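You operate a simulated robot arm through the tools that you are given. There is no shell and no other tool.

Carry out the task below with a simulated two-armed robot. There is one attempt and no reset: what you move stays moved.

JOB
Load the clamped strip to 20 N: red tray if it parts, green tray if it holds.
Fine: Wind the wheel back to zero before the clamps go up.

It is judged by the outcome, as a careful person would: the job done as asked, and still so three seconds after it is handed in. It fails if anything else is knocked over, pushed out of place, dropped, spilled or broken.

ROBOT AND FRAMES
Two 7-joint arms with two-finger parallel grippers on one trunk that stands fixed in place. Base frame: the origin is at the foot of the trunk, x ahead of it, y to its left, z up; the work surface is at about z = 0.8. Readings come in m, degrees, newtons and seconds.
The left shoulder is at [0.03, 0.119, 1.06], the right one opposite. With the tool pointing down near the work surface each hand reaches from about 0.22 to 0.66 m from the base axis, measured 20 degrees to its own side. Payload 3.43 kg a hand.
Tool frame (each hand has its own): the origin (TCP) lies between the finger pads and is the grasp point; the fingertips stand 0.03 m ahead of it; z points along the fingers, y is the line along which they close. The gripper opens to 0.094 m. The fingers are 0.028 m wide and 0.01 m thick; the gripper's body (0.05 by 0.096 m) begins 0.055 m behind the TCP.
Orientation is that of the tool frame in the base frame, as a unit quaternion [x, y, z, w]. With the fingers straight down and closing along the base's y, the tool's x points along the base's -x, its y along +y and its z along -z.

CONTROLS
- The arms move only by the tool drive_tool. It takes "left_steps", "right_steps" or both (then of equal length, played together; a hand with none holds still); each is a list of rows, each a list of 6 numbers: the shift along the tool's x, y, z in m, then the turn, a rotation vector about the tool's x, y, z in degrees. In form: [[tx, ty, tz, ax, ay, az], ...]. A call has 1 to 20 rows; each row is the pose to reach, as a shift and turn from the pose commanded when the call began, along the tool's axes at that moment. "left_grip" and "right_grip" are, for a hand that has rows, the gripper command, from -1 (fully open) to 1 (shut), values between in proportion, set as the call begins (left out, the last holds). Each row takes 0.2 s and may step no farther than 0.05 m and 8.6 degrees from the row before; otherwise, or with a gripper value out of range, the whole call is refused. A pose out of reach is approached as far as the arm can. The call stops where the force on the tool passes 40 N (or 10 N more than at its start, if that is more) or the arm is blocked; 0.2 s more then pass. The fingers move at their own pace (about 0.072 m/s each) and stop on an object; they squeeze with about 35 N. The grip force told is the motor's: it shows also when the fingers shut on nothing. Time passes only in rows, and 0.2 s behind the last, so rows that repeat a pose let the fingers close. The reply holds the time, the measured pose of the TCP, the force on the tool along the base axes, the opening and the grip force, in the units named above and with some noise, with the torque about the TCP (base axes, N m) and any sound that the robot's microphone picked up.
- Cameras (640 x 400 px; columns grow to the right, rows downward): "scene" is now at [0.0411, -0.0087, 1.7566]; the picture's right is [-0.13, -0.99, 0.00], its down [-0.82, 0.11, -0.56] and it looks along [0.56, -0.07, -0.83] (base axes); focal length 359 px, centre (320, 200). "left" rides on the left gripper at [0.076, -0.014, -0.103] in its tool frame; the picture's right is [0.18, 0.98, 0.00], its down [-0.75, 0.14, -0.64] and it looks along [-0.63, 0.12, 0.77] (tool axes); focal length 243 px, centre (320, 200). "right" rides on the right gripper at [0.076, 0.014, -0.102] in its tool frame; the picture's right is [-0.18, 0.98, 0.00], its down [-0.75, -0.14, -0.64] and it looks along [-0.63, -0.12, 0.77] (tool axes); focal length 243 px, centre (320, 200). There is no depth. A picture from a camera that has moved, and an enlarged one, comes with that camera's place and axes in the base frame and with its lens.
- camera(camera): a new picture of that camera. It takes no simulated time.
- slide_trunk(by): moves the trunk up (or, below 0, down) by that many m; the arms and the scene camera ride with it, the base frame stays. It gives what a move gives, with no picture.
- head_to(pan, tilt): turns the head with the scene camera to pan (to the left, within 143 degrees either way) and tilt (down, from -29 to 69), counted from straight ahead of the robot. It gives what a move gives.
- close_up(camera, box): a new picture of the part [left, top, right, bottom] of that camera's present view, enlarged. It takes no simulated time.
- finish_job(): hands the job in; it is judged then, once.

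Nothing tells you positions but the pictures and the camera data. Unless the task says otherwise, let go and move clear before handing in.

The tools are called after "Request:" by a JSON object that holds its "api" and its "payload". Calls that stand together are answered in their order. drive_tool: Moves the arms, as the interface text tells. Its arguments: {"type":"object","properties":{"left_steps":{"type":"array"},"left_grip":{"type":"number"},"right_steps":{"type":"array"},"right_grip":{"type":"number"}},"required":[]} The other tools are called the same way: slide_trunk (by) moves the trunk up or down; head_to (pan, tilt) turns the head that bears the scene camera; camera (camera) takes a picture; close_up (camera, box) takes an enlarged picture of a part of a camera's view; finish_job () hands the job in.

At the start:

```text
time_s: 0.0
left_tcp_pos: [0.4695, 0.2214, 1.1574]
left_orientation: [0.0, 1.0, -0.002, 0.0]
left_contact_force: [-0.3, 0.1, 0.5]
left_ft_torque: [0.0, 0.0, 0.01]
left_gripper_width: 0.0939
left_finger_force: 0.1
right_tcp_pos: [0.4563, -0.1706, 1.2515]
right_orientation: [0.0, 1.0, 0.0, 0.0]
right_contact_force: [-0.3, -0.3, -0.4]
right_ft_torque: [0.03, 0.03, 0.03]
right_gripper_width: 0.0939
right_finger_force: 0.0
trunk travel left (down, up): [-0.325, 0.085]
head pan, tilt (commanded): [-7.4, 56.0]
```

scene: 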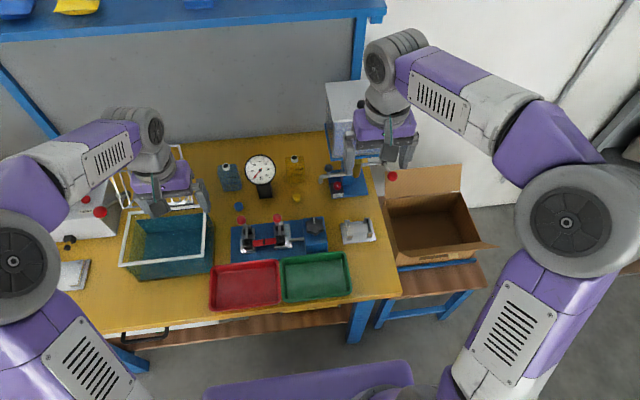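
right: 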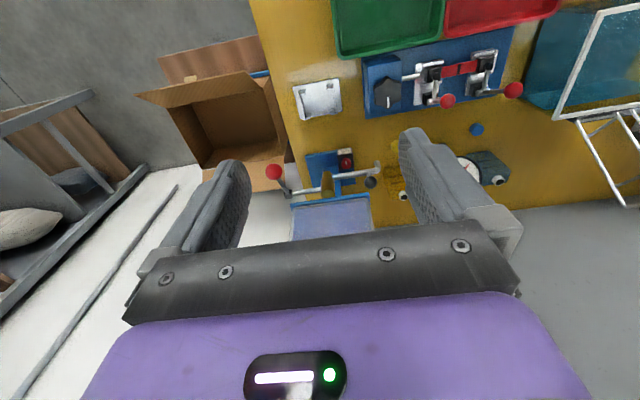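
left: 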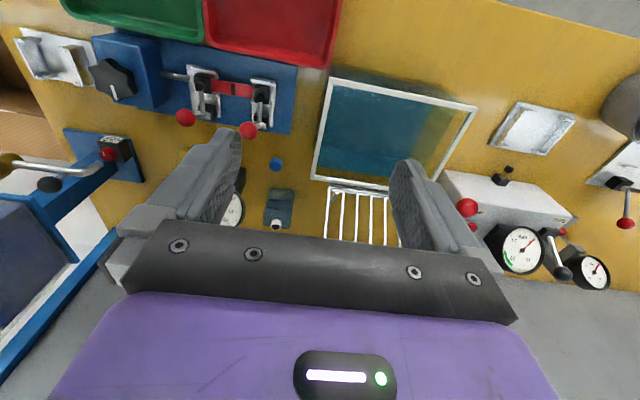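

I see a blue tester with a red strip in two toggle clamps, a dial gauge behind it, and red and green trays in front. I'll look closer before I move anything.

Request:
{"api": "close_up", "payload": {"camera": "scene", "box": [200, 140, 400, 265]}}

Request:
{"api": "close_up", "payload": {"camera": "scene", "box": [225, 205, 335, 275]}}

Request:
{"api": "close_up", "payload": {"camera": "right", "box": [340, 20, 540, 145]}}

Request:
{"api": "close_up", "payload": {"camera": "left", "box": [60, 20, 300, 170]}}

```text
3.20 times, centred on (300, 202) of scene
camera zoom: at [0.0411, -0.0087, 1.7566], right [-0.13, -0.99, 0.0], down [-0.82, 0.11, -0.56], along [0.56, -0.07, -0.83], focal length 1150 px, centre (384, 192)
```

zoom: 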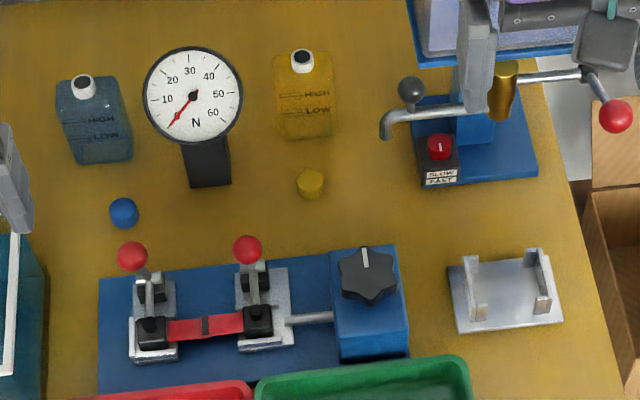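

```text
5.71 times, centred on (280, 240) of scene
camera zoom: at [0.0411, -0.0087, 1.7566], right [-0.13, -0.99, 0.0], down [-0.82, 0.11, -0.56], along [0.56, -0.07, -0.83], focal length 2054 px, centre (549, -29)
```

zoom: 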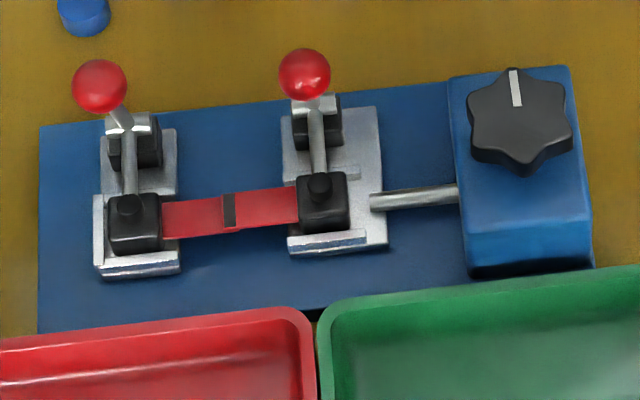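

```text
3.20 times, centred on (440, 82) of right
camera zoom: at [0.3809, -0.1547, 1.3543], right [0.18, 0.98, 0.0], down [0.75, -0.14, 0.64], along [0.63, -0.12, -0.77], focal length 776 px, centre (-64, 576)
```

zoom: 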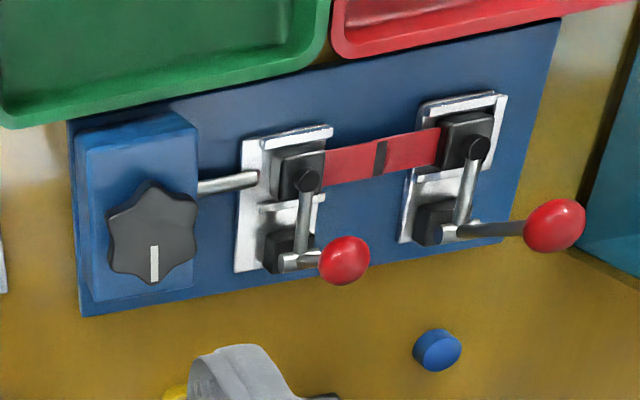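

```text
2.67 times, centred on (180, 95) of left
camera zoom: at [0.394, 0.207, 1.2591], right [-0.18, 0.98, 0.0], down [0.75, 0.14, 0.64], along [0.63, 0.12, -0.77], focal length 647 px, centre (693, 480)
```

zoom: 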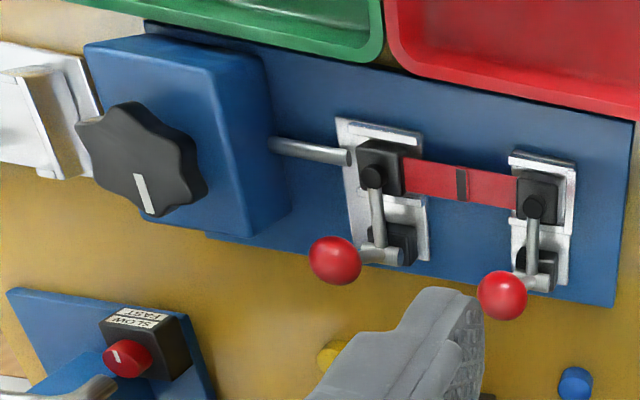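

The knob sits upright on the blue box at about (0.535, -0.060, 0.888), about 5 cm across. The gauge reads near 0. I'll zoom in on the gauge, knob and clamp levers.

Request:
{"api": "close_up", "payload": {"camera": "scene", "box": [240, 148, 280, 200]}}

Request:
{"api": "close_up", "payload": {"camera": "scene", "box": [235, 212, 295, 255]}}

Request:
{"api": "close_up", "payload": {"camera": "scene", "box": [295, 210, 335, 260]}}

Request:
{"api": "close_up", "payload": {"camera": "scene", "box": [200, 200, 400, 320]}}

Request:
{"api": "close_up", "payload": {"camera": "left", "box": [150, 40, 310, 150]}}

```text
7.69 times, centred on (260, 174) of scene
camera zoom: at [0.0411, -0.0087, 1.7566], right [-0.13, -0.99, 0.0], down [-0.82, 0.11, -0.56], along [0.56, -0.07, -0.83], focal length 2764 px, centre (782, 400)
```

zoom: 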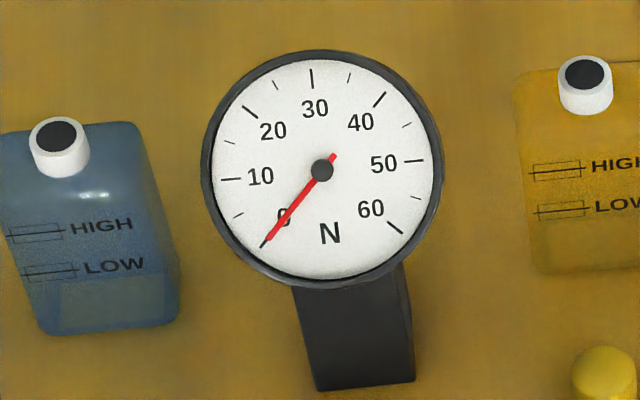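

```text
9.30 times, centred on (265, 234) of scene
camera zoom: at [0.0411, -0.0087, 1.7566], right [-0.13, -0.99, 0.0], down [-0.82, 0.11, -0.56], along [0.56, -0.07, -0.83], focal length 3343 px, centre (832, -112)
```

zoom: 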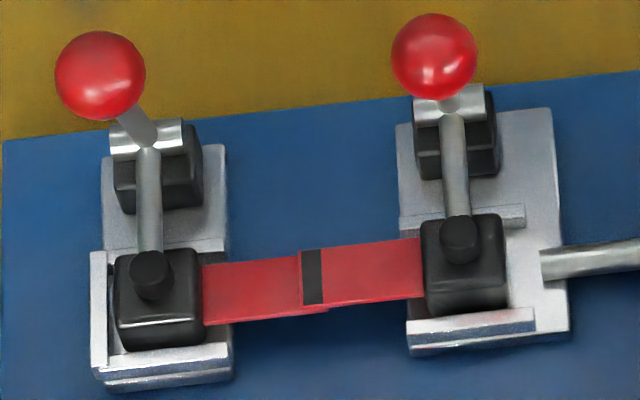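

```text
8.00 times, centred on (315, 235) of scene
camera zoom: at [0.0411, -0.0087, 1.7566], right [-0.13, -0.99, 0.0], down [-0.82, 0.11, -0.56], along [0.56, -0.07, -0.83], focal length 2875 px, centre (360, -80)
```

zoom: 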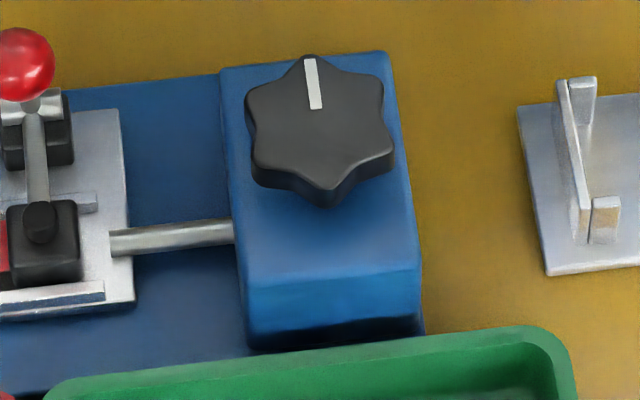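

```text
3.20 times, centred on (300, 260) of scene
camera zoom: at [0.0411, -0.0087, 1.7566], right [-0.13, -0.99, 0.0], down [-0.82, 0.11, -0.56], along [0.56, -0.07, -0.83], focal length 1150 px, centre (384, 8)
```

zoom: 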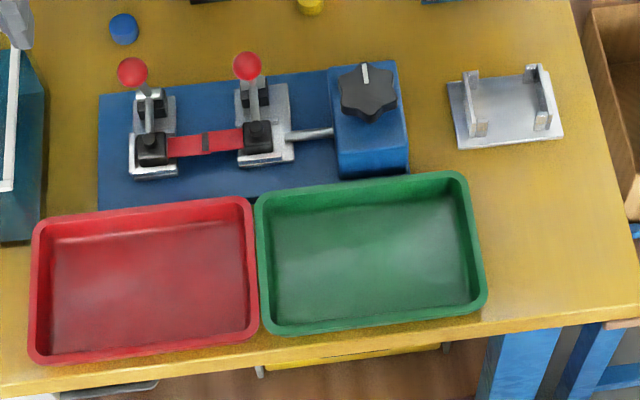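

```text
3.64 times, centred on (230, 95) of left
camera zoom: at [0.394, 0.207, 1.2591], right [-0.18, 0.98, 0.0], down [0.75, 0.14, 0.64], along [0.63, 0.12, -0.77], focal length 882 px, centre (647, 582)
```

zoom: 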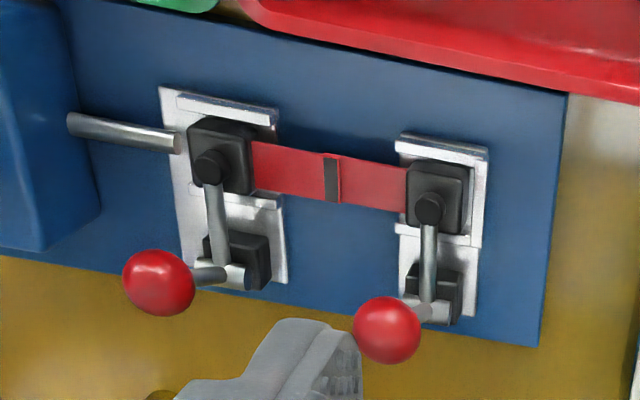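

I take the right clamp ball to be at (0.563, 0.043, 0.91) and the left one at (0.556, 0.137, 0.93), with the gauge post further back. The knob mark points along +x, so closing along y will meet two star valleys. I'll bring the right hand above the knob.

Request:
{"api": "drive_tool", "payload": {"right_steps": [[-0.013, 0.0185, 0.03, 0, 0, 0], [-0.027, 0.037, 0.065, 0, 0, 0], [-0.04, 0.056, 0.1, 0, 0, 0], [-0.053, 0.074, 0.14, 0, 0, 0], [-0.066, 0.093, 0.18, 0, 0, 0], [-0.079, 0.111, 0.215, 0, 0, 0], [-0.079, 0.111, 0.235, 0, 0, 0], [-0.079, 0.111, 0.235, 0, 0, 0]], "right_grip": -1}}

Request:
{"api": "camera", "payload": {"camera": "scene"}}

Request:
{"api": "camera", "payload": {"camera": "right"}}

Request:
{"api": "close_up", "payload": {"camera": "left", "box": [0, 20, 320, 220]}}

```text
time_s: 1.8
left_tcp_pos: [0.4697, 0.2228, 1.1566]
left_orientation: [0.0, 1.0, -0.001, 0.0]
left_contact_force: [1.1, -0.8, -0.2]
left_ft_torque: [0.01, 0.01, -0.02]
left_gripper_width: 0.094
left_finger_force: 0.1
right_tcp_pos: [0.5337, -0.0551, 1.0159]
right_orientation: [0.001, 1.0, 0.0, 0.001]
right_contact_force: [0.0, -0.2, -0.2]
right_ft_torque: [0.04, -0.02, 0.02]
right_gripper_width: 0.0942
right_finger_force: 0.1
trunk travel left (down, up): [-0.325, 0.085]
head pan, tilt (commanded): [-7.4, 56.0]
```

```text
taken
camera scene: at [0.0412, -0.0084, 1.7567], right [-0.13, -0.99, 0.0], down [-0.82, 0.11, -0.56], along [0.56, -0.07, -0.83], focal length 359 px, centre (320, 200)
```

scene: 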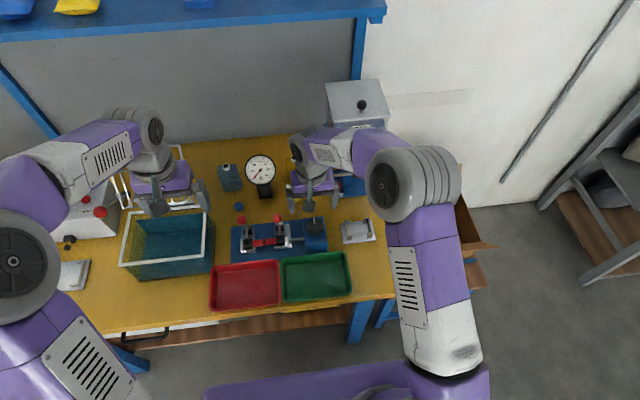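

```text
taken
camera right: at [0.4586, -0.0409, 1.1185], right [0.18, 0.98, 0.0], down [0.75, -0.14, 0.64], along [0.63, -0.12, -0.77], focal length 243 px, centre (320, 200)
```

right: 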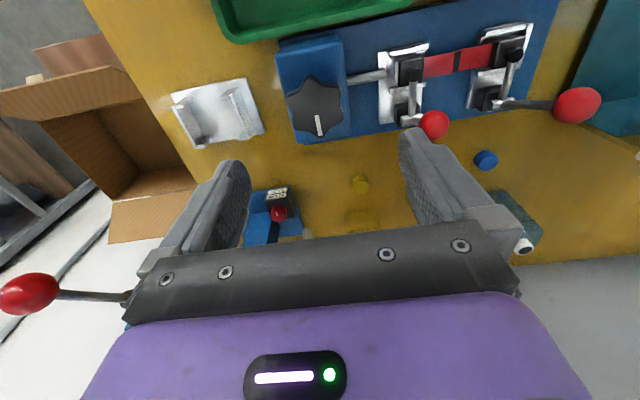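

```text
2.00 times, centred on (160, 120) of left
camera zoom: at [0.3941, 0.2072, 1.2591], right [-0.18, 0.98, 0.0], down [0.75, 0.14, 0.64], along [0.63, 0.12, -0.77], focal length 485 px, centre (640, 360)
```

zoom: 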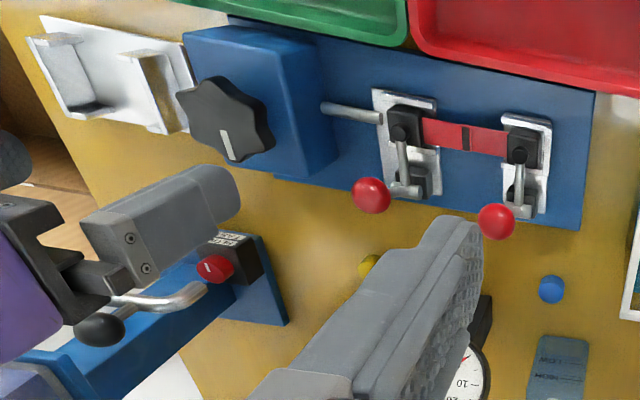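

The right hand is above the knob at z ≈ 1.016, and my projected knob position matches the picture. I'll check the knob's top and box heights before going down.

Request:
{"api": "close_up", "payload": {"camera": "right", "box": [260, 20, 420, 150]}}

Request:
{"api": "close_up", "payload": {"camera": "scene", "box": [220, 140, 360, 270]}}

Request:
{"api": "close_up", "payload": {"camera": "left", "box": [60, 20, 200, 140]}}

```text
3.08 times, centred on (340, 85) of right
camera zoom: at [0.4586, -0.0409, 1.1185], right [0.18, 0.98, 0.0], down [0.75, -0.14, 0.64], along [0.63, -0.12, -0.77], focal length 746 px, centre (258, 554)
```

zoom: 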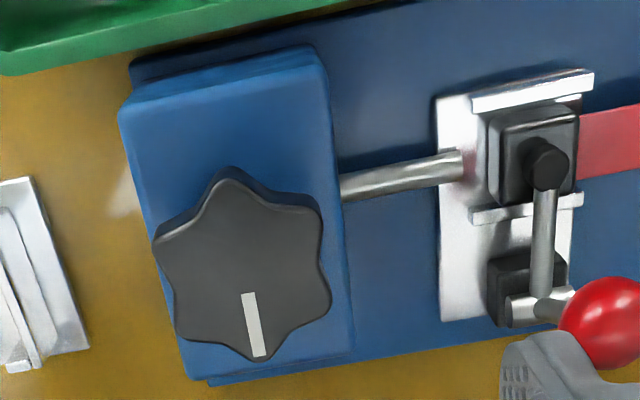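

```text
3.08 times, centred on (290, 205) of scene
camera zoom: at [0.0412, -0.0084, 1.7567], right [-0.13, -0.99, 0.0], down [-0.82, 0.11, -0.56], along [0.56, -0.07, -0.83], focal length 1106 px, centre (412, 185)
```

zoom: 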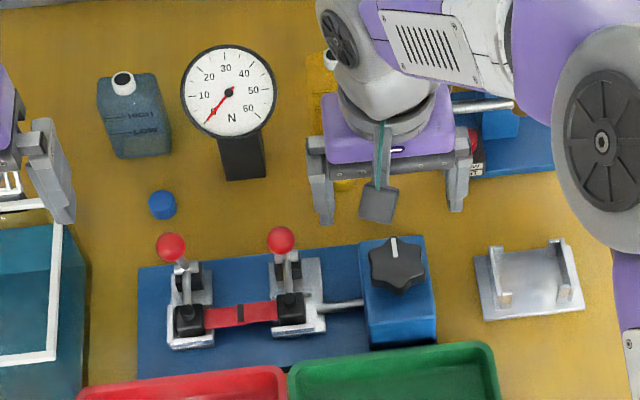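

```text
3.33 times, centred on (130, 80) of left
camera zoom: at [0.3941, 0.2072, 1.2591], right [-0.18, 0.98, 0.0], down [0.75, 0.14, 0.64], along [0.63, 0.12, -0.77], focal length 809 px, centre (953, 600)
```

zoom: 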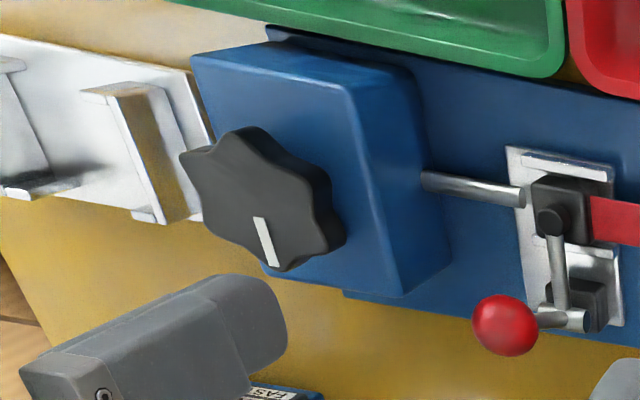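

The knob's top is near z ≈ 0.891 and centred at (0.536, -0.059), and the box top is about 0.87. I'll lower the open hand partway and check the clearance from the other cameras.

Request:
{"api": "drive_tool", "payload": {"right_steps": [[-0.001, -0.002, 0.03, 0, 0, 0], [-0.002, -0.004, 0.06, 0, 0, 0], [-0.002, -0.004, 0.085, 0, 0, 0], [-0.002, -0.004, 0.085, 0, 0, 0]]}}

Request:
{"api": "close_up", "payload": {"camera": "left", "box": [0, 0, 240, 150]}}

Request:
{"api": "close_up", "payload": {"camera": "scene", "box": [220, 140, 360, 270]}}

Request:
{"api": "camera", "payload": {"camera": "right"}}

```text
time_s: 2.8
left_tcp_pos: [0.4688, 0.2222, 1.1577]
left_orientation: [0.0, 1.0, -0.001, 0.0]
left_contact_force: [0.2, -0.1, -0.3]
left_ft_torque: [-0.03, 0.0, -0.03]
left_gripper_width: 0.094
left_finger_force: 0.0
right_tcp_pos: [0.5371, -0.0611, 0.933]
right_orientation: [0.0, 1.0, 0.0, -0.001]
right_contact_force: [-0.2, -0.4, -0.2]
right_ft_torque: [0.02, 0.01, 0.01]
right_gripper_width: 0.0942
right_finger_force: 0.1
trunk travel left (down, up): [-0.325, 0.085]
head pan, tilt (commanded): [-7.4, 56.0]
```

```text
2.67 times, centred on (120, 75) of left
camera zoom: at [0.3937, 0.207, 1.2592], right [-0.18, 0.98, 0.0], down [0.75, 0.14, 0.64], along [0.63, 0.12, -0.77], focal length 647 px, centre (853, 533)
```

zoom: 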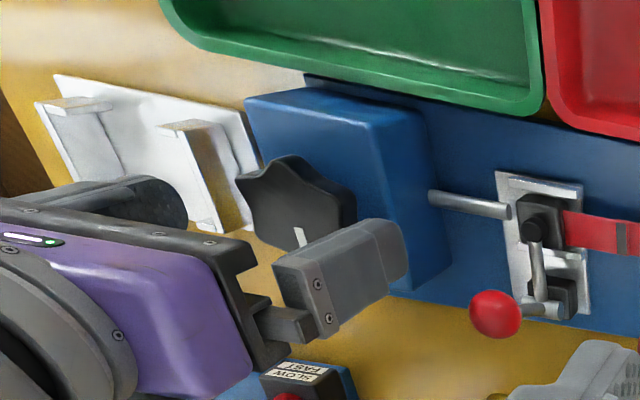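

```text
3.08 times, centred on (290, 205) of scene
camera zoom: at [0.0407, -0.0086, 1.7567], right [-0.13, -0.99, 0.0], down [-0.82, 0.11, -0.56], along [0.56, -0.07, -0.83], focal length 1106 px, centre (412, 185)
```

zoom: 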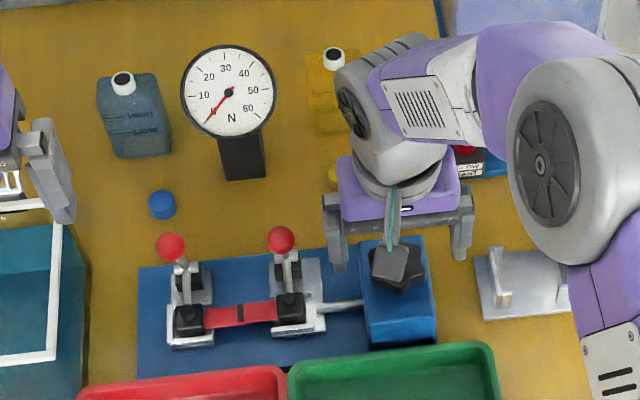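

```text
taken
camera right: at [0.4604, -0.0478, 1.0349], right [0.18, 0.98, 0.0], down [0.75, -0.14, 0.64], along [0.63, -0.12, -0.77], focal length 243 px, centre (320, 200)
```

right: 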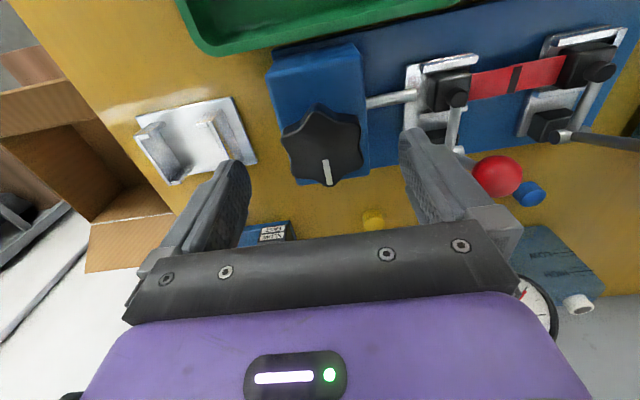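

The gauge stays in view. I'll zoom from the right camera to refine the knob and box heights.

Request:
{"api": "close_up", "payload": {"camera": "right", "box": [250, 20, 410, 200]}}

Request:
{"api": "close_up", "payload": {"camera": "right", "box": [400, 20, 640, 220]}}

```text
2.22 times, centred on (330, 110) of right
camera zoom: at [0.4604, -0.0478, 1.0349], right [0.18, 0.98, 0.0], down [0.75, -0.14, 0.64], along [0.63, -0.12, -0.77], focal length 539 px, centre (298, 400)
```

zoom: 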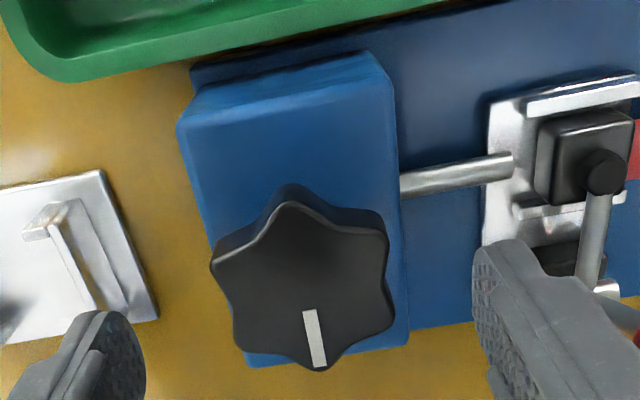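

```text
2.00 times, centred on (520, 120) of right
camera zoom: at [0.4604, -0.0478, 1.0349], right [0.18, 0.98, 0.0], down [0.75, -0.14, 0.64], along [0.63, -0.12, -0.77], focal length 485 px, centre (-80, 360)
```

zoom: 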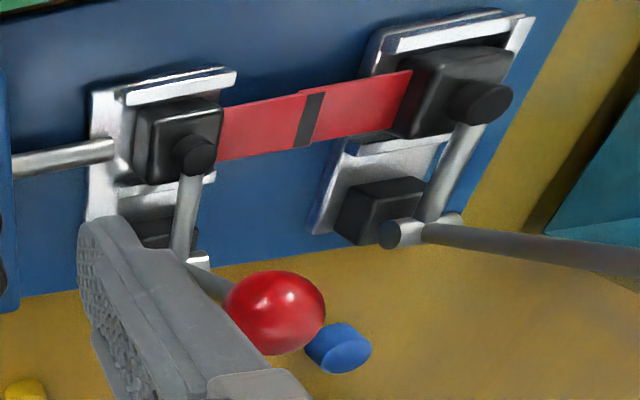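

The knob centre (0.535, -0.060) matches the hand within about 2 mm. I'll lower so the fingertips reach z ≈ 0.881, just above the box top, then check.

Request:
{"api": "drive_tool", "payload": {"right_steps": [[0.001, 0.0, 0.01, 0, 0, 0], [0.001, 0.0, 0.016, 0, 0, 0], [0.001, 0.0, 0.021, 0, 0, 0], [0.001, 0.0, 0.021, 0, 0, 0]]}}

Request:
{"api": "close_up", "payload": {"camera": "left", "box": [0, 0, 240, 150]}}

Request:
{"api": "close_up", "payload": {"camera": "right", "box": [200, 50, 460, 250]}}

Request:
{"api": "close_up", "payload": {"camera": "scene", "box": [280, 180, 340, 270]}}

```text
time_s: 3.8
left_tcp_pos: [0.469, 0.2235, 1.1579]
left_orientation: [0.0, 1.0, -0.002, 0.001]
left_contact_force: [0.2, 0.4, -0.4]
left_ft_torque: [0.01, 0.0, 0.01]
left_gripper_width: 0.0941
left_finger_force: 0.0
right_tcp_pos: [0.536, -0.0609, 0.9108]
right_orientation: [0.0, 1.0, 0.0, 0.0]
right_contact_force: [-0.1, 0.0, 0.0]
right_ft_torque: [0.0, 0.03, 0.0]
right_gripper_width: 0.0939
right_finger_force: 0.1
trunk travel left (down, up): [-0.325, 0.085]
head pan, tilt (commanded): [-7.4, 56.0]
```

```text
2.67 times, centred on (120, 75) of left
camera zoom: at [0.3939, 0.207, 1.2592], right [-0.18, 0.98, 0.0], down [0.75, 0.14, 0.64], along [0.63, 0.12, -0.77], focal length 647 px, centre (853, 533)
```

zoom: 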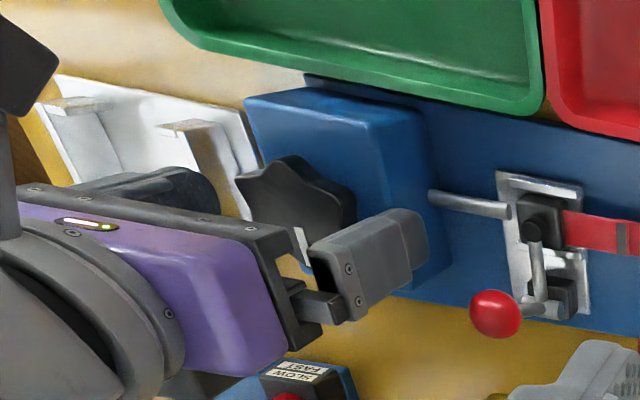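

```text
2.00 times, centred on (330, 150) of right
camera zoom: at [0.461, -0.0476, 1.0135], right [0.18, 0.98, 0.0], down [0.75, -0.14, 0.64], along [0.63, -0.12, -0.77], focal length 485 px, centre (300, 300)
```

zoom: 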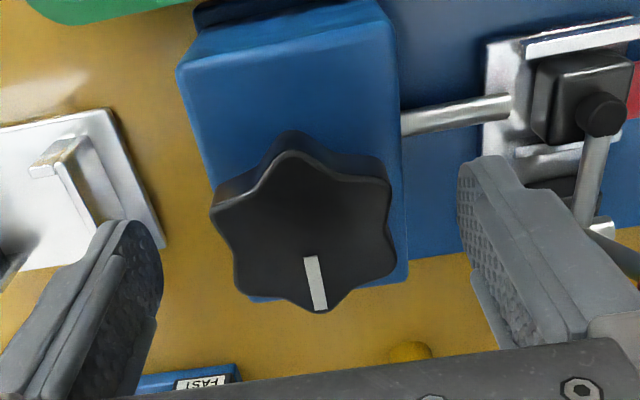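

```text
4.44 times, centred on (310, 225) of scene
camera zoom: at [0.0409, -0.0087, 1.7567], right [-0.13, -0.99, 0.0], down [-0.82, 0.11, -0.56], along [0.56, -0.07, -0.83], focal length 1597 px, centre (364, 89)
```

zoom: 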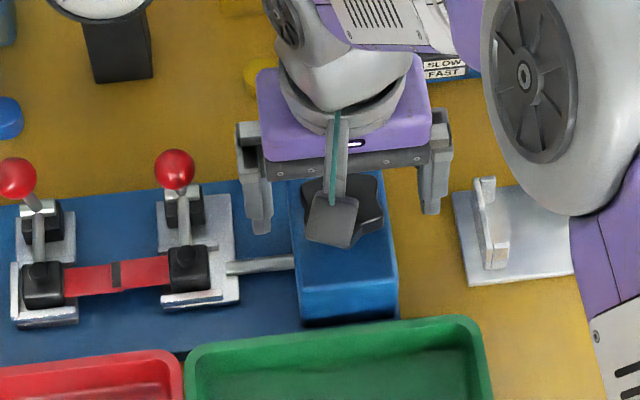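

The hand is centred on the knob with no contact yet. I'll close on the star valleys.

Request:
{"api": "drive_tool", "payload": {"right_steps": [[0, 0, 0, 0, 0, 0], [0, 0, 0, 0, 0, 0], [0, 0, 0, 0, 0, 0], [0, 0, 0, 0, 0, 0]], "right_grip": 1}}

Request:
{"api": "close_up", "payload": {"camera": "right", "box": [200, 50, 460, 250]}}

Request:
{"api": "close_up", "payload": {"camera": "scene", "box": [240, 148, 280, 200]}}

```text
time_s: 4.8
left_tcp_pos: [0.4688, 0.2232, 1.1566]
left_orientation: [0.0, 1.0, -0.001, 0.0]
left_contact_force: [0.3, -0.4, 0.3]
left_ft_torque: [-0.02, 0.01, -0.01]
left_gripper_width: 0.094
left_finger_force: 0.0
right_tcp_pos: [0.5369, -0.0583, 0.9118]
right_orientation: [0.001, 1.0, 0.002, 0.0]
right_contact_force: [-1.2, 12.0, -1.6]
right_ft_torque: [0.63, -0.27, -0.03]
right_gripper_width: 0.0536
right_finger_force: 45.3
trunk travel left (down, up): [-0.325, 0.085]
head pan, tilt (commanded): [-7.4, 56.0]
```

```text
2.00 times, centred on (330, 150) of right
camera zoom: at [0.461, -0.0453, 1.0138], right [0.18, 0.98, 0.0], down [0.75, -0.14, 0.64], along [0.63, -0.12, -0.77], focal length 485 px, centre (300, 300)
```

zoom: 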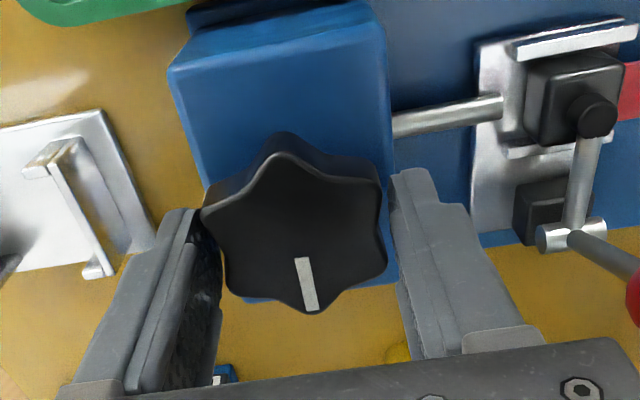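

```text
7.69 times, centred on (260, 174) of scene
camera zoom: at [0.0412, -0.0069, 1.7566], right [-0.13, -0.99, 0.0], down [-0.82, 0.11, -0.56], along [0.56, -0.07, -0.83], focal length 2764 px, centre (782, 400)
```

zoom: 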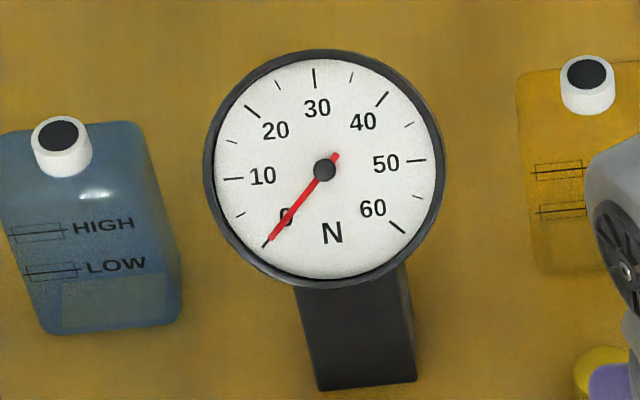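

The knob is gripped at 0.0536 m, with 12 N of sideways strain. I'll relax that, then turn a small amount clockwise (seen from above) and read the gauge.

Request:
{"api": "drive_tool", "payload": {"right_steps": [[0, 0.002, 0, 0, 0, 0], [0, 0.0035, 0, 0, 0, 0], [0, 0.0035, 0, 0, 0, 0], [0, 0.0035, 0, 0, 0, 4], [0, 0.0035, 0, 0, 0, 8], [0, 0.0035, 0, 0, 0, 8]]}}

Request:
{"api": "close_up", "payload": {"camera": "right", "box": [200, 50, 460, 250]}}

Request:
{"api": "close_up", "payload": {"camera": "scene", "box": [240, 148, 280, 200]}}

```text
time_s: 6.2
left_tcp_pos: [0.4688, 0.2212, 1.1575]
left_orientation: [-0.001, 1.0, 0.0, -0.001]
left_contact_force: [0.0, 0.1, 0.0]
left_ft_torque: [0.02, 0.03, 0.01]
left_gripper_width: 0.094
left_finger_force: 0.1
right_tcp_pos: [0.537, -0.0589, 0.9122]
right_orientation: [0.071, 0.997, -0.001, 0.0]
right_contact_force: [-2.0, -4.1, 12.2]
right_ft_torque: [-0.32, 1.17, -0.03]
right_gripper_width: 0.0536
right_finger_force: 45.1
trunk travel left (down, up): [-0.325, 0.085]
head pan, tilt (commanded): [-7.4, 56.0]
```

```text
2.00 times, centred on (330, 150) of right
camera zoom: at [0.4637, -0.0344, 1.0137], right [0.32, 0.95, 0.0], down [0.73, -0.25, 0.64], along [0.61, -0.21, -0.77], focal length 485 px, centre (300, 300)
```

zoom: 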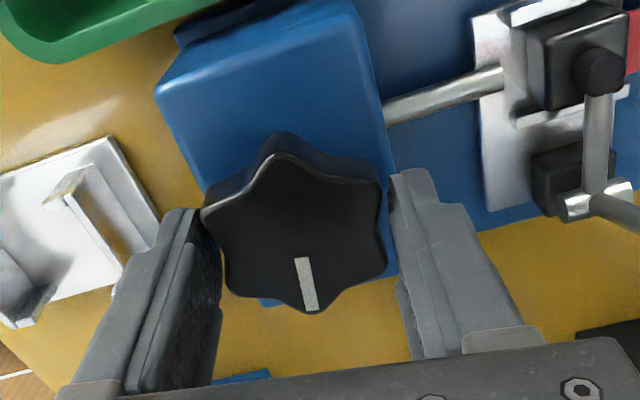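

```text
7.69 times, centred on (260, 174) of scene
camera zoom: at [0.0396, -0.0092, 1.7567], right [-0.13, -0.99, 0.0], down [-0.82, 0.11, -0.56], along [0.56, -0.07, -0.83], focal length 2764 px, centre (782, 400)
```

zoom: 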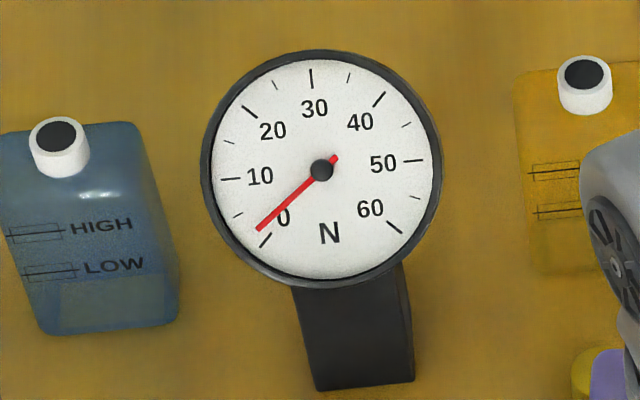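

Clockwise loads the strip: 8° gave about 1.8 N. I'll keep going in small steps, easing the slight upward strain as I go.

Request:
{"api": "drive_tool", "payload": {"right_steps": [[0, 0, -0.001, 0, 0, 4], [0, 0, -0.001, 0, 0, 8], [0, 0, -0.001, 0, 0, 12], [0, 0, -0.001, 0, 0, 16], [0, 0, -0.001, 0, 0, 16]]}}

Request:
{"api": "close_up", "payload": {"camera": "right", "box": [200, 50, 460, 250]}}

Request:
{"api": "close_up", "payload": {"camera": "scene", "box": [240, 148, 280, 200]}}

```text
time_s: 7.4
left_tcp_pos: [0.4685, 0.221, 1.1584]
left_orientation: [0.0, 1.0, 0.0, 0.0]
left_contact_force: [-0.7, -0.1, -0.2]
left_ft_torque: [-0.02, 0.0, 0.03]
left_gripper_width: 0.0938
left_finger_force: 0.1
right_tcp_pos: [0.536, -0.0601, 0.9121]
right_orientation: [0.208, 0.978, -0.001, 0.001]
right_contact_force: [-0.5, -13.5, 6.4]
right_ft_torque: [-0.85, -0.39, 0.02]
right_gripper_width: 0.0535
right_finger_force: 45.1
trunk travel left (down, up): [-0.325, 0.085]
head pan, tilt (commanded): [-7.4, 56.0]
```

```text
2.00 times, centred on (330, 150) of right
camera zoom: at [0.4732, -0.0158, 1.0136], right [0.57, 0.82, 0.0], down [0.63, -0.44, 0.64], along [0.53, -0.37, -0.77], focal length 485 px, centre (300, 300)
```

zoom: 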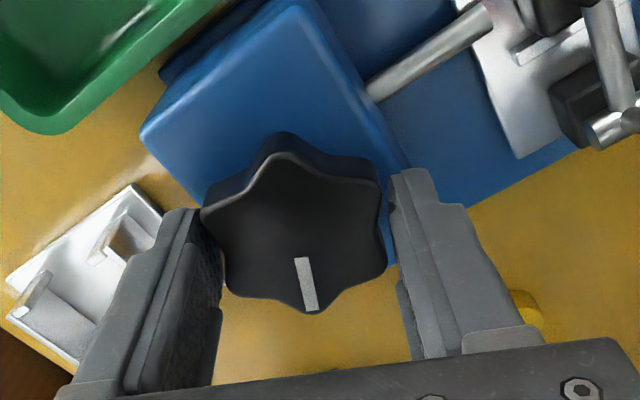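

```text
7.69 times, centred on (260, 174) of scene
camera zoom: at [0.0403, -0.0105, 1.7567], right [-0.13, -0.99, 0.0], down [-0.82, 0.11, -0.56], along [0.56, -0.07, -0.83], focal length 2764 px, centre (782, 400)
```

zoom: 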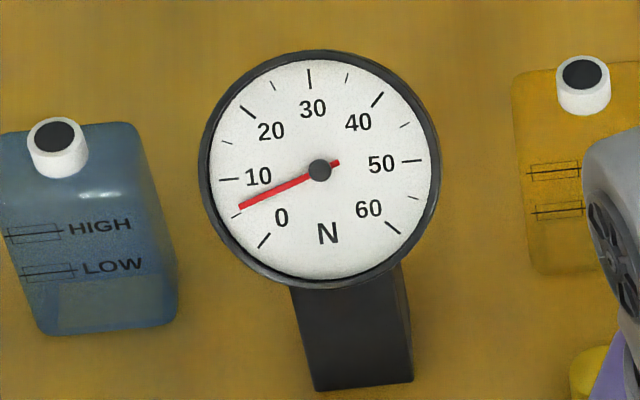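

The gauge reads about 5.6 N at 24° of turn, so roughly 0.23 N per degree. I'll go on to about 40° and ease the sideways strain.

Request:
{"api": "drive_tool", "payload": {"right_steps": [[-0.0005, -0.0012, 0, 0, 0, 4], [-0.001, -0.0023, 0, 0, 0, 8], [-0.001, -0.0023, 0, 0, 0, 12], [-0.001, -0.0023, 0, 0, 0, 16], [-0.001, -0.0023, 0, 0, 0, 16]]}}

Request:
{"api": "close_up", "payload": {"camera": "right", "box": [200, 50, 460, 250]}}

Request:
{"api": "close_up", "payload": {"camera": "scene", "box": [240, 148, 280, 200]}}

Request:
{"api": "close_up", "payload": {"camera": "scene", "box": [225, 205, 335, 275]}}

```text
time_s: 8.6
left_tcp_pos: [0.4687, 0.2205, 1.1565]
left_orientation: [0.0, 1.0, -0.001, 0.0]
left_contact_force: [0.0, 0.3, 0.3]
left_ft_torque: [0.0, -0.01, -0.01]
left_gripper_width: 0.0939
left_finger_force: 0.1
right_tcp_pos: [0.5371, -0.0593, 0.9113]
right_orientation: [0.343, 0.939, 0.001, -0.001]
right_contact_force: [1.8, -2.0, 2.8]
right_ft_torque: [0.01, -0.88, -0.08]
right_gripper_width: 0.054
right_finger_force: 44.7
trunk travel left (down, up): [-0.325, 0.085]
head pan, tilt (commanded): [-7.4, 56.0]
```

```text
2.00 times, centred on (330, 150) of right
camera zoom: at [0.4876, -0.0007, 1.0138], right [0.77, 0.63, 0.0], down [0.49, -0.59, 0.64], along [0.41, -0.49, -0.77], focal length 485 px, centre (300, 300)
```

zoom: 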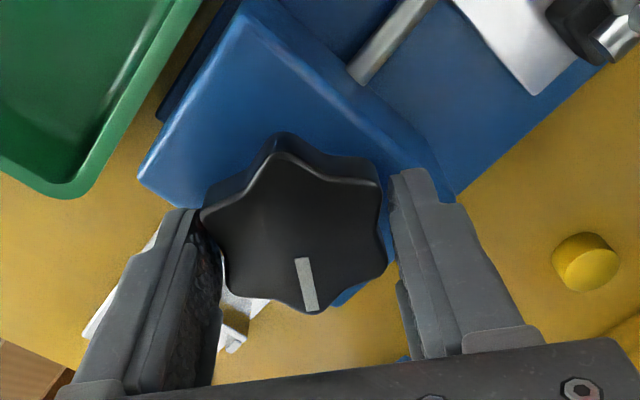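

```text
7.69 times, centred on (260, 174) of scene
camera zoom: at [0.0409, -0.009, 1.7567], right [-0.13, -0.99, 0.0], down [-0.82, 0.11, -0.56], along [0.56, -0.07, -0.83], focal length 2764 px, centre (782, 400)
```

zoom: 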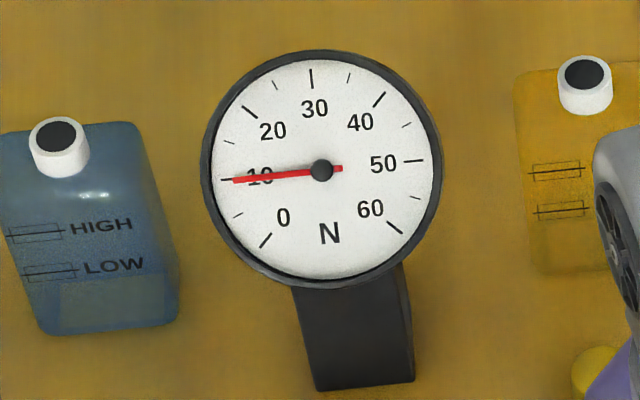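

```text
5.71 times, centred on (280, 240) of scene
camera zoom: at [0.0409, -0.009, 1.7567], right [-0.13, -0.99, 0.0], down [-0.82, 0.11, -0.56], along [0.56, -0.07, -0.83], focal length 2054 px, centre (549, -29)
```

zoom: 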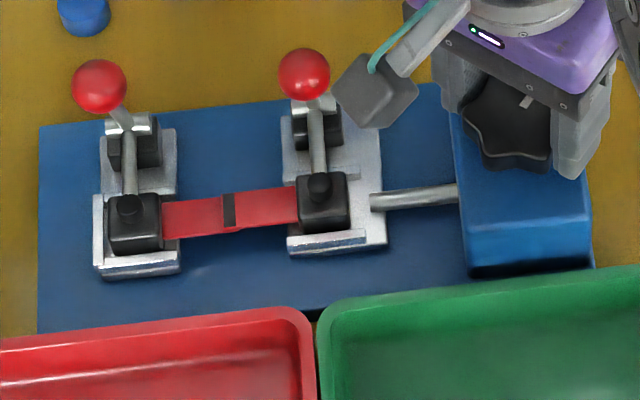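

About 9.8 N at 40° and the strip is whole. The camera arm on the hand passes well above the clamp ball, so I'll continue to about 56°.

Request:
{"api": "drive_tool", "payload": {"right_steps": [[0, 0, 0, 0, 0, 4], [0, 0, 0, 0, 0, 8], [0, 0, 0, 0, 0, 12], [0, 0, 0, 0, 0, 16], [0, 0, 0, 0, 0, 16]]}}

Request:
{"api": "close_up", "payload": {"camera": "right", "box": [200, 50, 460, 250]}}

Request:
{"api": "close_up", "payload": {"camera": "scene", "box": [240, 148, 280, 200]}}

Request:
{"api": "close_up", "payload": {"camera": "scene", "box": [225, 205, 335, 275]}}

```text
time_s: 9.8
left_tcp_pos: [0.4697, 0.2224, 1.158]
left_orientation: [0.001, 1.0, 0.0, -0.001]
left_contact_force: [-0.3, 1.1, 0.3]
left_ft_torque: [-0.01, 0.03, -0.01]
left_gripper_width: 0.0941
left_finger_force: 0.1
right_tcp_pos: [0.536, -0.0612, 0.9103]
right_orientation: [0.47, 0.883, -0.001, -0.001]
right_contact_force: [-4.6, -3.0, -6.2]
right_ft_torque: [0.38, -0.14, 0.02]
right_gripper_width: 0.0534
right_finger_force: 44.9
trunk travel left (down, up): [-0.325, 0.085]
head pan, tilt (commanded): [-7.4, 56.0]
```

```text
2.00 times, centred on (330, 150) of right
camera zoom: at [0.5062, 0.0105, 1.0137], right [0.92, 0.4, 0.0], down [0.31, -0.7, 0.64], along [0.25, -0.59, -0.77], focal length 485 px, centre (300, 300)
```

zoom: 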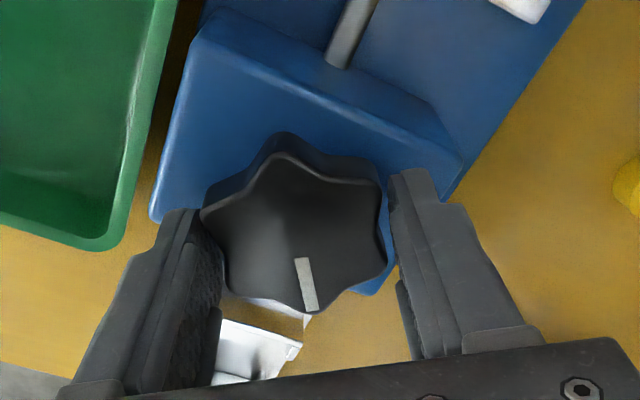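

```text
7.69 times, centred on (260, 174) of scene
camera zoom: at [0.0409, -0.0093, 1.7566], right [-0.13, -0.99, 0.0], down [-0.82, 0.11, -0.56], along [0.56, -0.07, -0.83], focal length 2764 px, centre (782, 400)
```

zoom: 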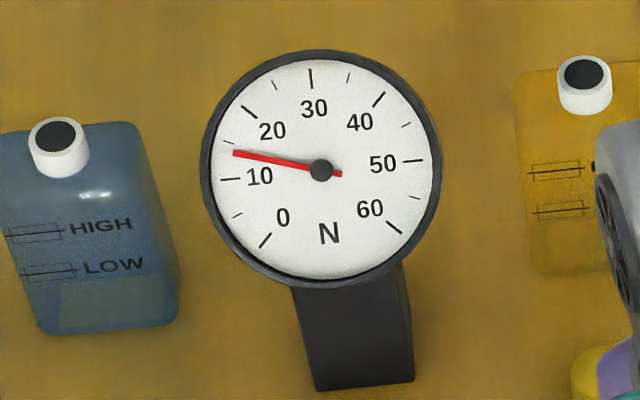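

```text
5.71 times, centred on (280, 240) of scene
camera zoom: at [0.0409, -0.0093, 1.7566], right [-0.13, -0.99, 0.0], down [-0.82, 0.11, -0.56], along [0.56, -0.07, -0.83], focal length 2054 px, centre (549, -29)
```

zoom: 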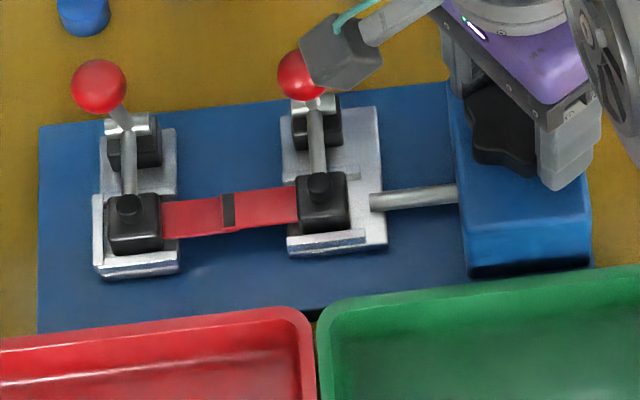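

About 13.7 N at 56° and the strip still holds. I'll take another 12°, to about 16.6 N.

Request:
{"api": "drive_tool", "payload": {"right_steps": [[0, 0, 0, 0, 0, 3], [0, 0, 0, 0, 0, 6], [0, 0, 0, 0, 0, 9], [0, 0, 0, 0, 0, 12], [0, 0, 0, 0, 0, 12]]}}

Request:
{"api": "close_up", "payload": {"camera": "right", "box": [200, 50, 460, 250]}}

Request:
{"api": "close_up", "payload": {"camera": "scene", "box": [240, 148, 280, 200]}}

Request:
{"api": "close_up", "payload": {"camera": "scene", "box": [225, 205, 335, 275]}}

```text
time_s: 11.0
left_tcp_pos: [0.4697, 0.2207, 1.1558]
left_orientation: [0.0, 1.0, 0.0, 0.0]
left_contact_force: [0.2, -0.1, 0.1]
left_ft_torque: [0.01, 0.01, 0.02]
left_gripper_width: 0.094
left_finger_force: 0.0
right_tcp_pos: [0.5352, -0.0602, 0.9114]
right_orientation: [0.56, 0.829, -0.001, -0.002]
right_contact_force: [-12.3, -5.8, -8.1]
right_ft_torque: [0.49, 0.54, 0.0]
right_gripper_width: 0.0537
right_finger_force: 45.0
trunk travel left (down, up): [-0.325, 0.085]
head pan, tilt (commanded): [-7.4, 56.0]
```

```text
2.00 times, centred on (330, 150) of right
camera zoom: at [0.5212, 0.015, 1.0137], right [0.98, 0.2, 0.0], down [0.15, -0.75, 0.64], along [0.12, -0.63, -0.77], focal length 485 px, centre (300, 300)
```

zoom: 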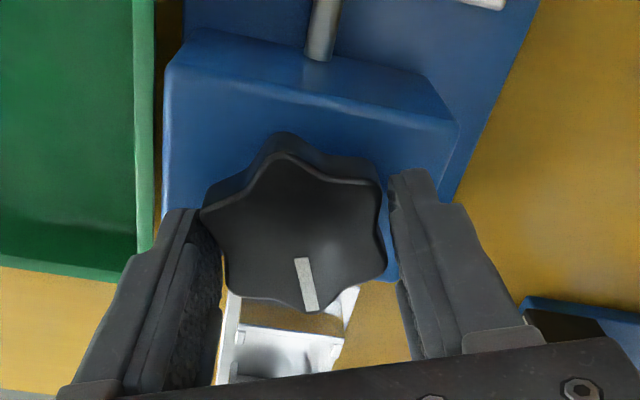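

```text
7.69 times, centred on (260, 174) of scene
camera zoom: at [0.0401, -0.0098, 1.7566], right [-0.13, -0.99, 0.0], down [-0.82, 0.11, -0.56], along [0.56, -0.07, -0.83], focal length 2764 px, centre (782, 400)
```

zoom: 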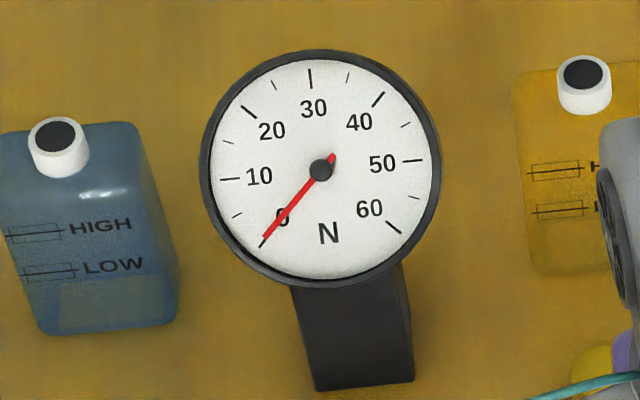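

```text
5.71 times, centred on (280, 240) of scene
camera zoom: at [0.0401, -0.0098, 1.7566], right [-0.13, -0.99, 0.0], down [-0.82, 0.11, -0.56], along [0.56, -0.07, -0.83], focal length 2054 px, centre (549, -29)
```

zoom: 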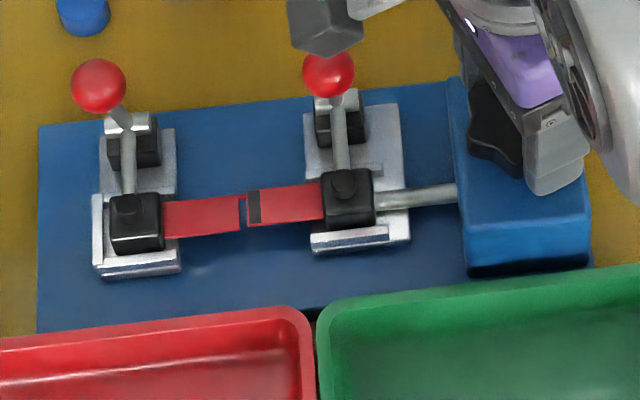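

The strip has parted: the gauge is back at 0 and there is a gap beside the dark band. Both halves therefore go in the red tray. First I'll wind the wheel back 68°, counter-clockwise, to zero.

Request:
{"api": "drive_tool", "payload": {"right_steps": [[-0.0002, -0.0022, 0, 0, 0, -4], [-0.0002, -0.0022, 0, 0, 0, -12], [-0.0002, -0.0022, 0, 0, 0, -20], [-0.0002, -0.0022, 0, 0, 0, -28], [-0.0002, -0.0022, 0, 0, 0, -36], [-0.0002, -0.0022, 0, 0, 0, -44], [-0.0002, -0.0022, 0, 0, 0, -52], [-0.0002, -0.0022, 0, 0, 0, -60], [-0.0002, -0.0022, 0, 0, 0, -66], [-0.0002, -0.0022, 0, 0, 0, -68], [-0.0002, -0.0022, 0, 0, 0, -68]]}}

Request:
{"api": "close_up", "payload": {"camera": "right", "box": [200, 50, 460, 250]}}

Request:
{"api": "close_up", "payload": {"camera": "scene", "box": [240, 148, 280, 200]}}

Request:
{"api": "close_up", "payload": {"camera": "scene", "box": [225, 205, 335, 275]}}

```text
time_s: 13.4
left_tcp_pos: [0.4708, 0.2243, 1.1562]
left_orientation: [0.0, 1.0, -0.001, -0.001]
left_contact_force: [0.4, 0.5, -0.6]
left_ft_torque: [0.04, 0.01, 0.03]
left_gripper_width: 0.0941
left_finger_force: 0.0
right_tcp_pos: [0.5367, -0.0586, 0.9121]
right_orientation: [-0.001, 1.0, 0.001, -0.001]
right_contact_force: [5.3, 19.2, -19.5]
right_ft_torque: [0.32, -1.03, -0.12]
right_gripper_width: 0.0535
right_finger_force: 45.0
trunk travel left (down, up): [-0.325, 0.085]
head pan, tilt (commanded): [-7.4, 56.0]
```

```text
2.00 times, centred on (330, 150) of right
camera zoom: at [0.4611, -0.0452, 1.0141], right [0.18, 0.98, 0.0], down [0.75, -0.14, 0.64], along [0.63, -0.12, -0.77], focal length 485 px, centre (300, 300)
```

zoom: 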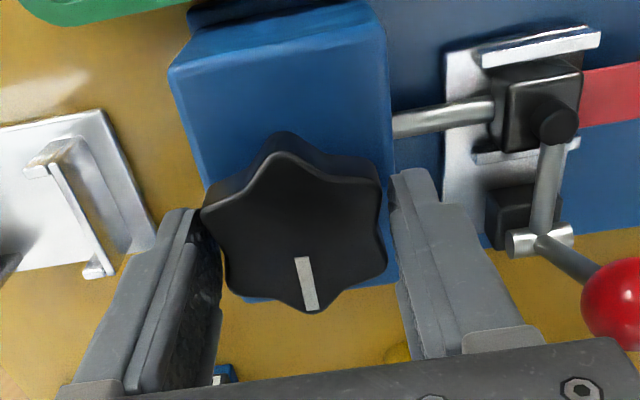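

```text
7.69 times, centred on (260, 174) of scene
camera zoom: at [0.0438, -0.0059, 1.7565], right [-0.13, -0.99, 0.0], down [-0.82, 0.11, -0.56], along [0.55, -0.07, -0.83], focal length 2764 px, centre (782, 400)
```

zoom: 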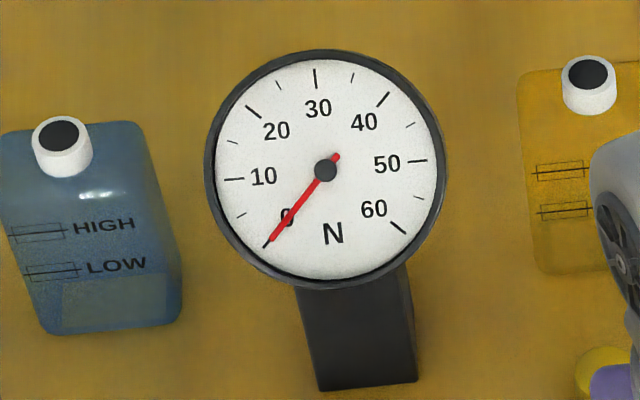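

```text
5.71 times, centred on (280, 240) of scene
camera zoom: at [0.0438, -0.0059, 1.7565], right [-0.13, -0.99, 0.0], down [-0.82, 0.11, -0.56], along [0.55, -0.07, -0.83], focal length 2054 px, centre (549, -29)
```

zoom: 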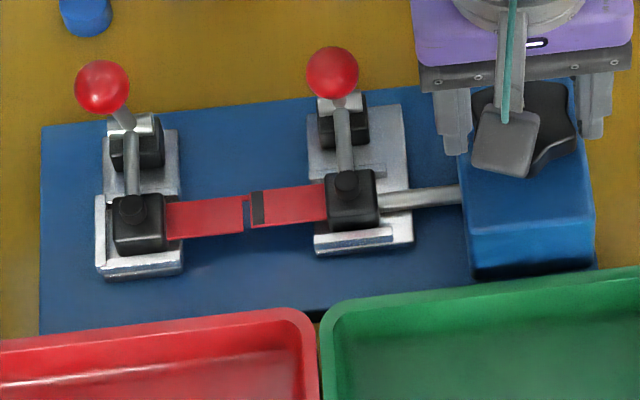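

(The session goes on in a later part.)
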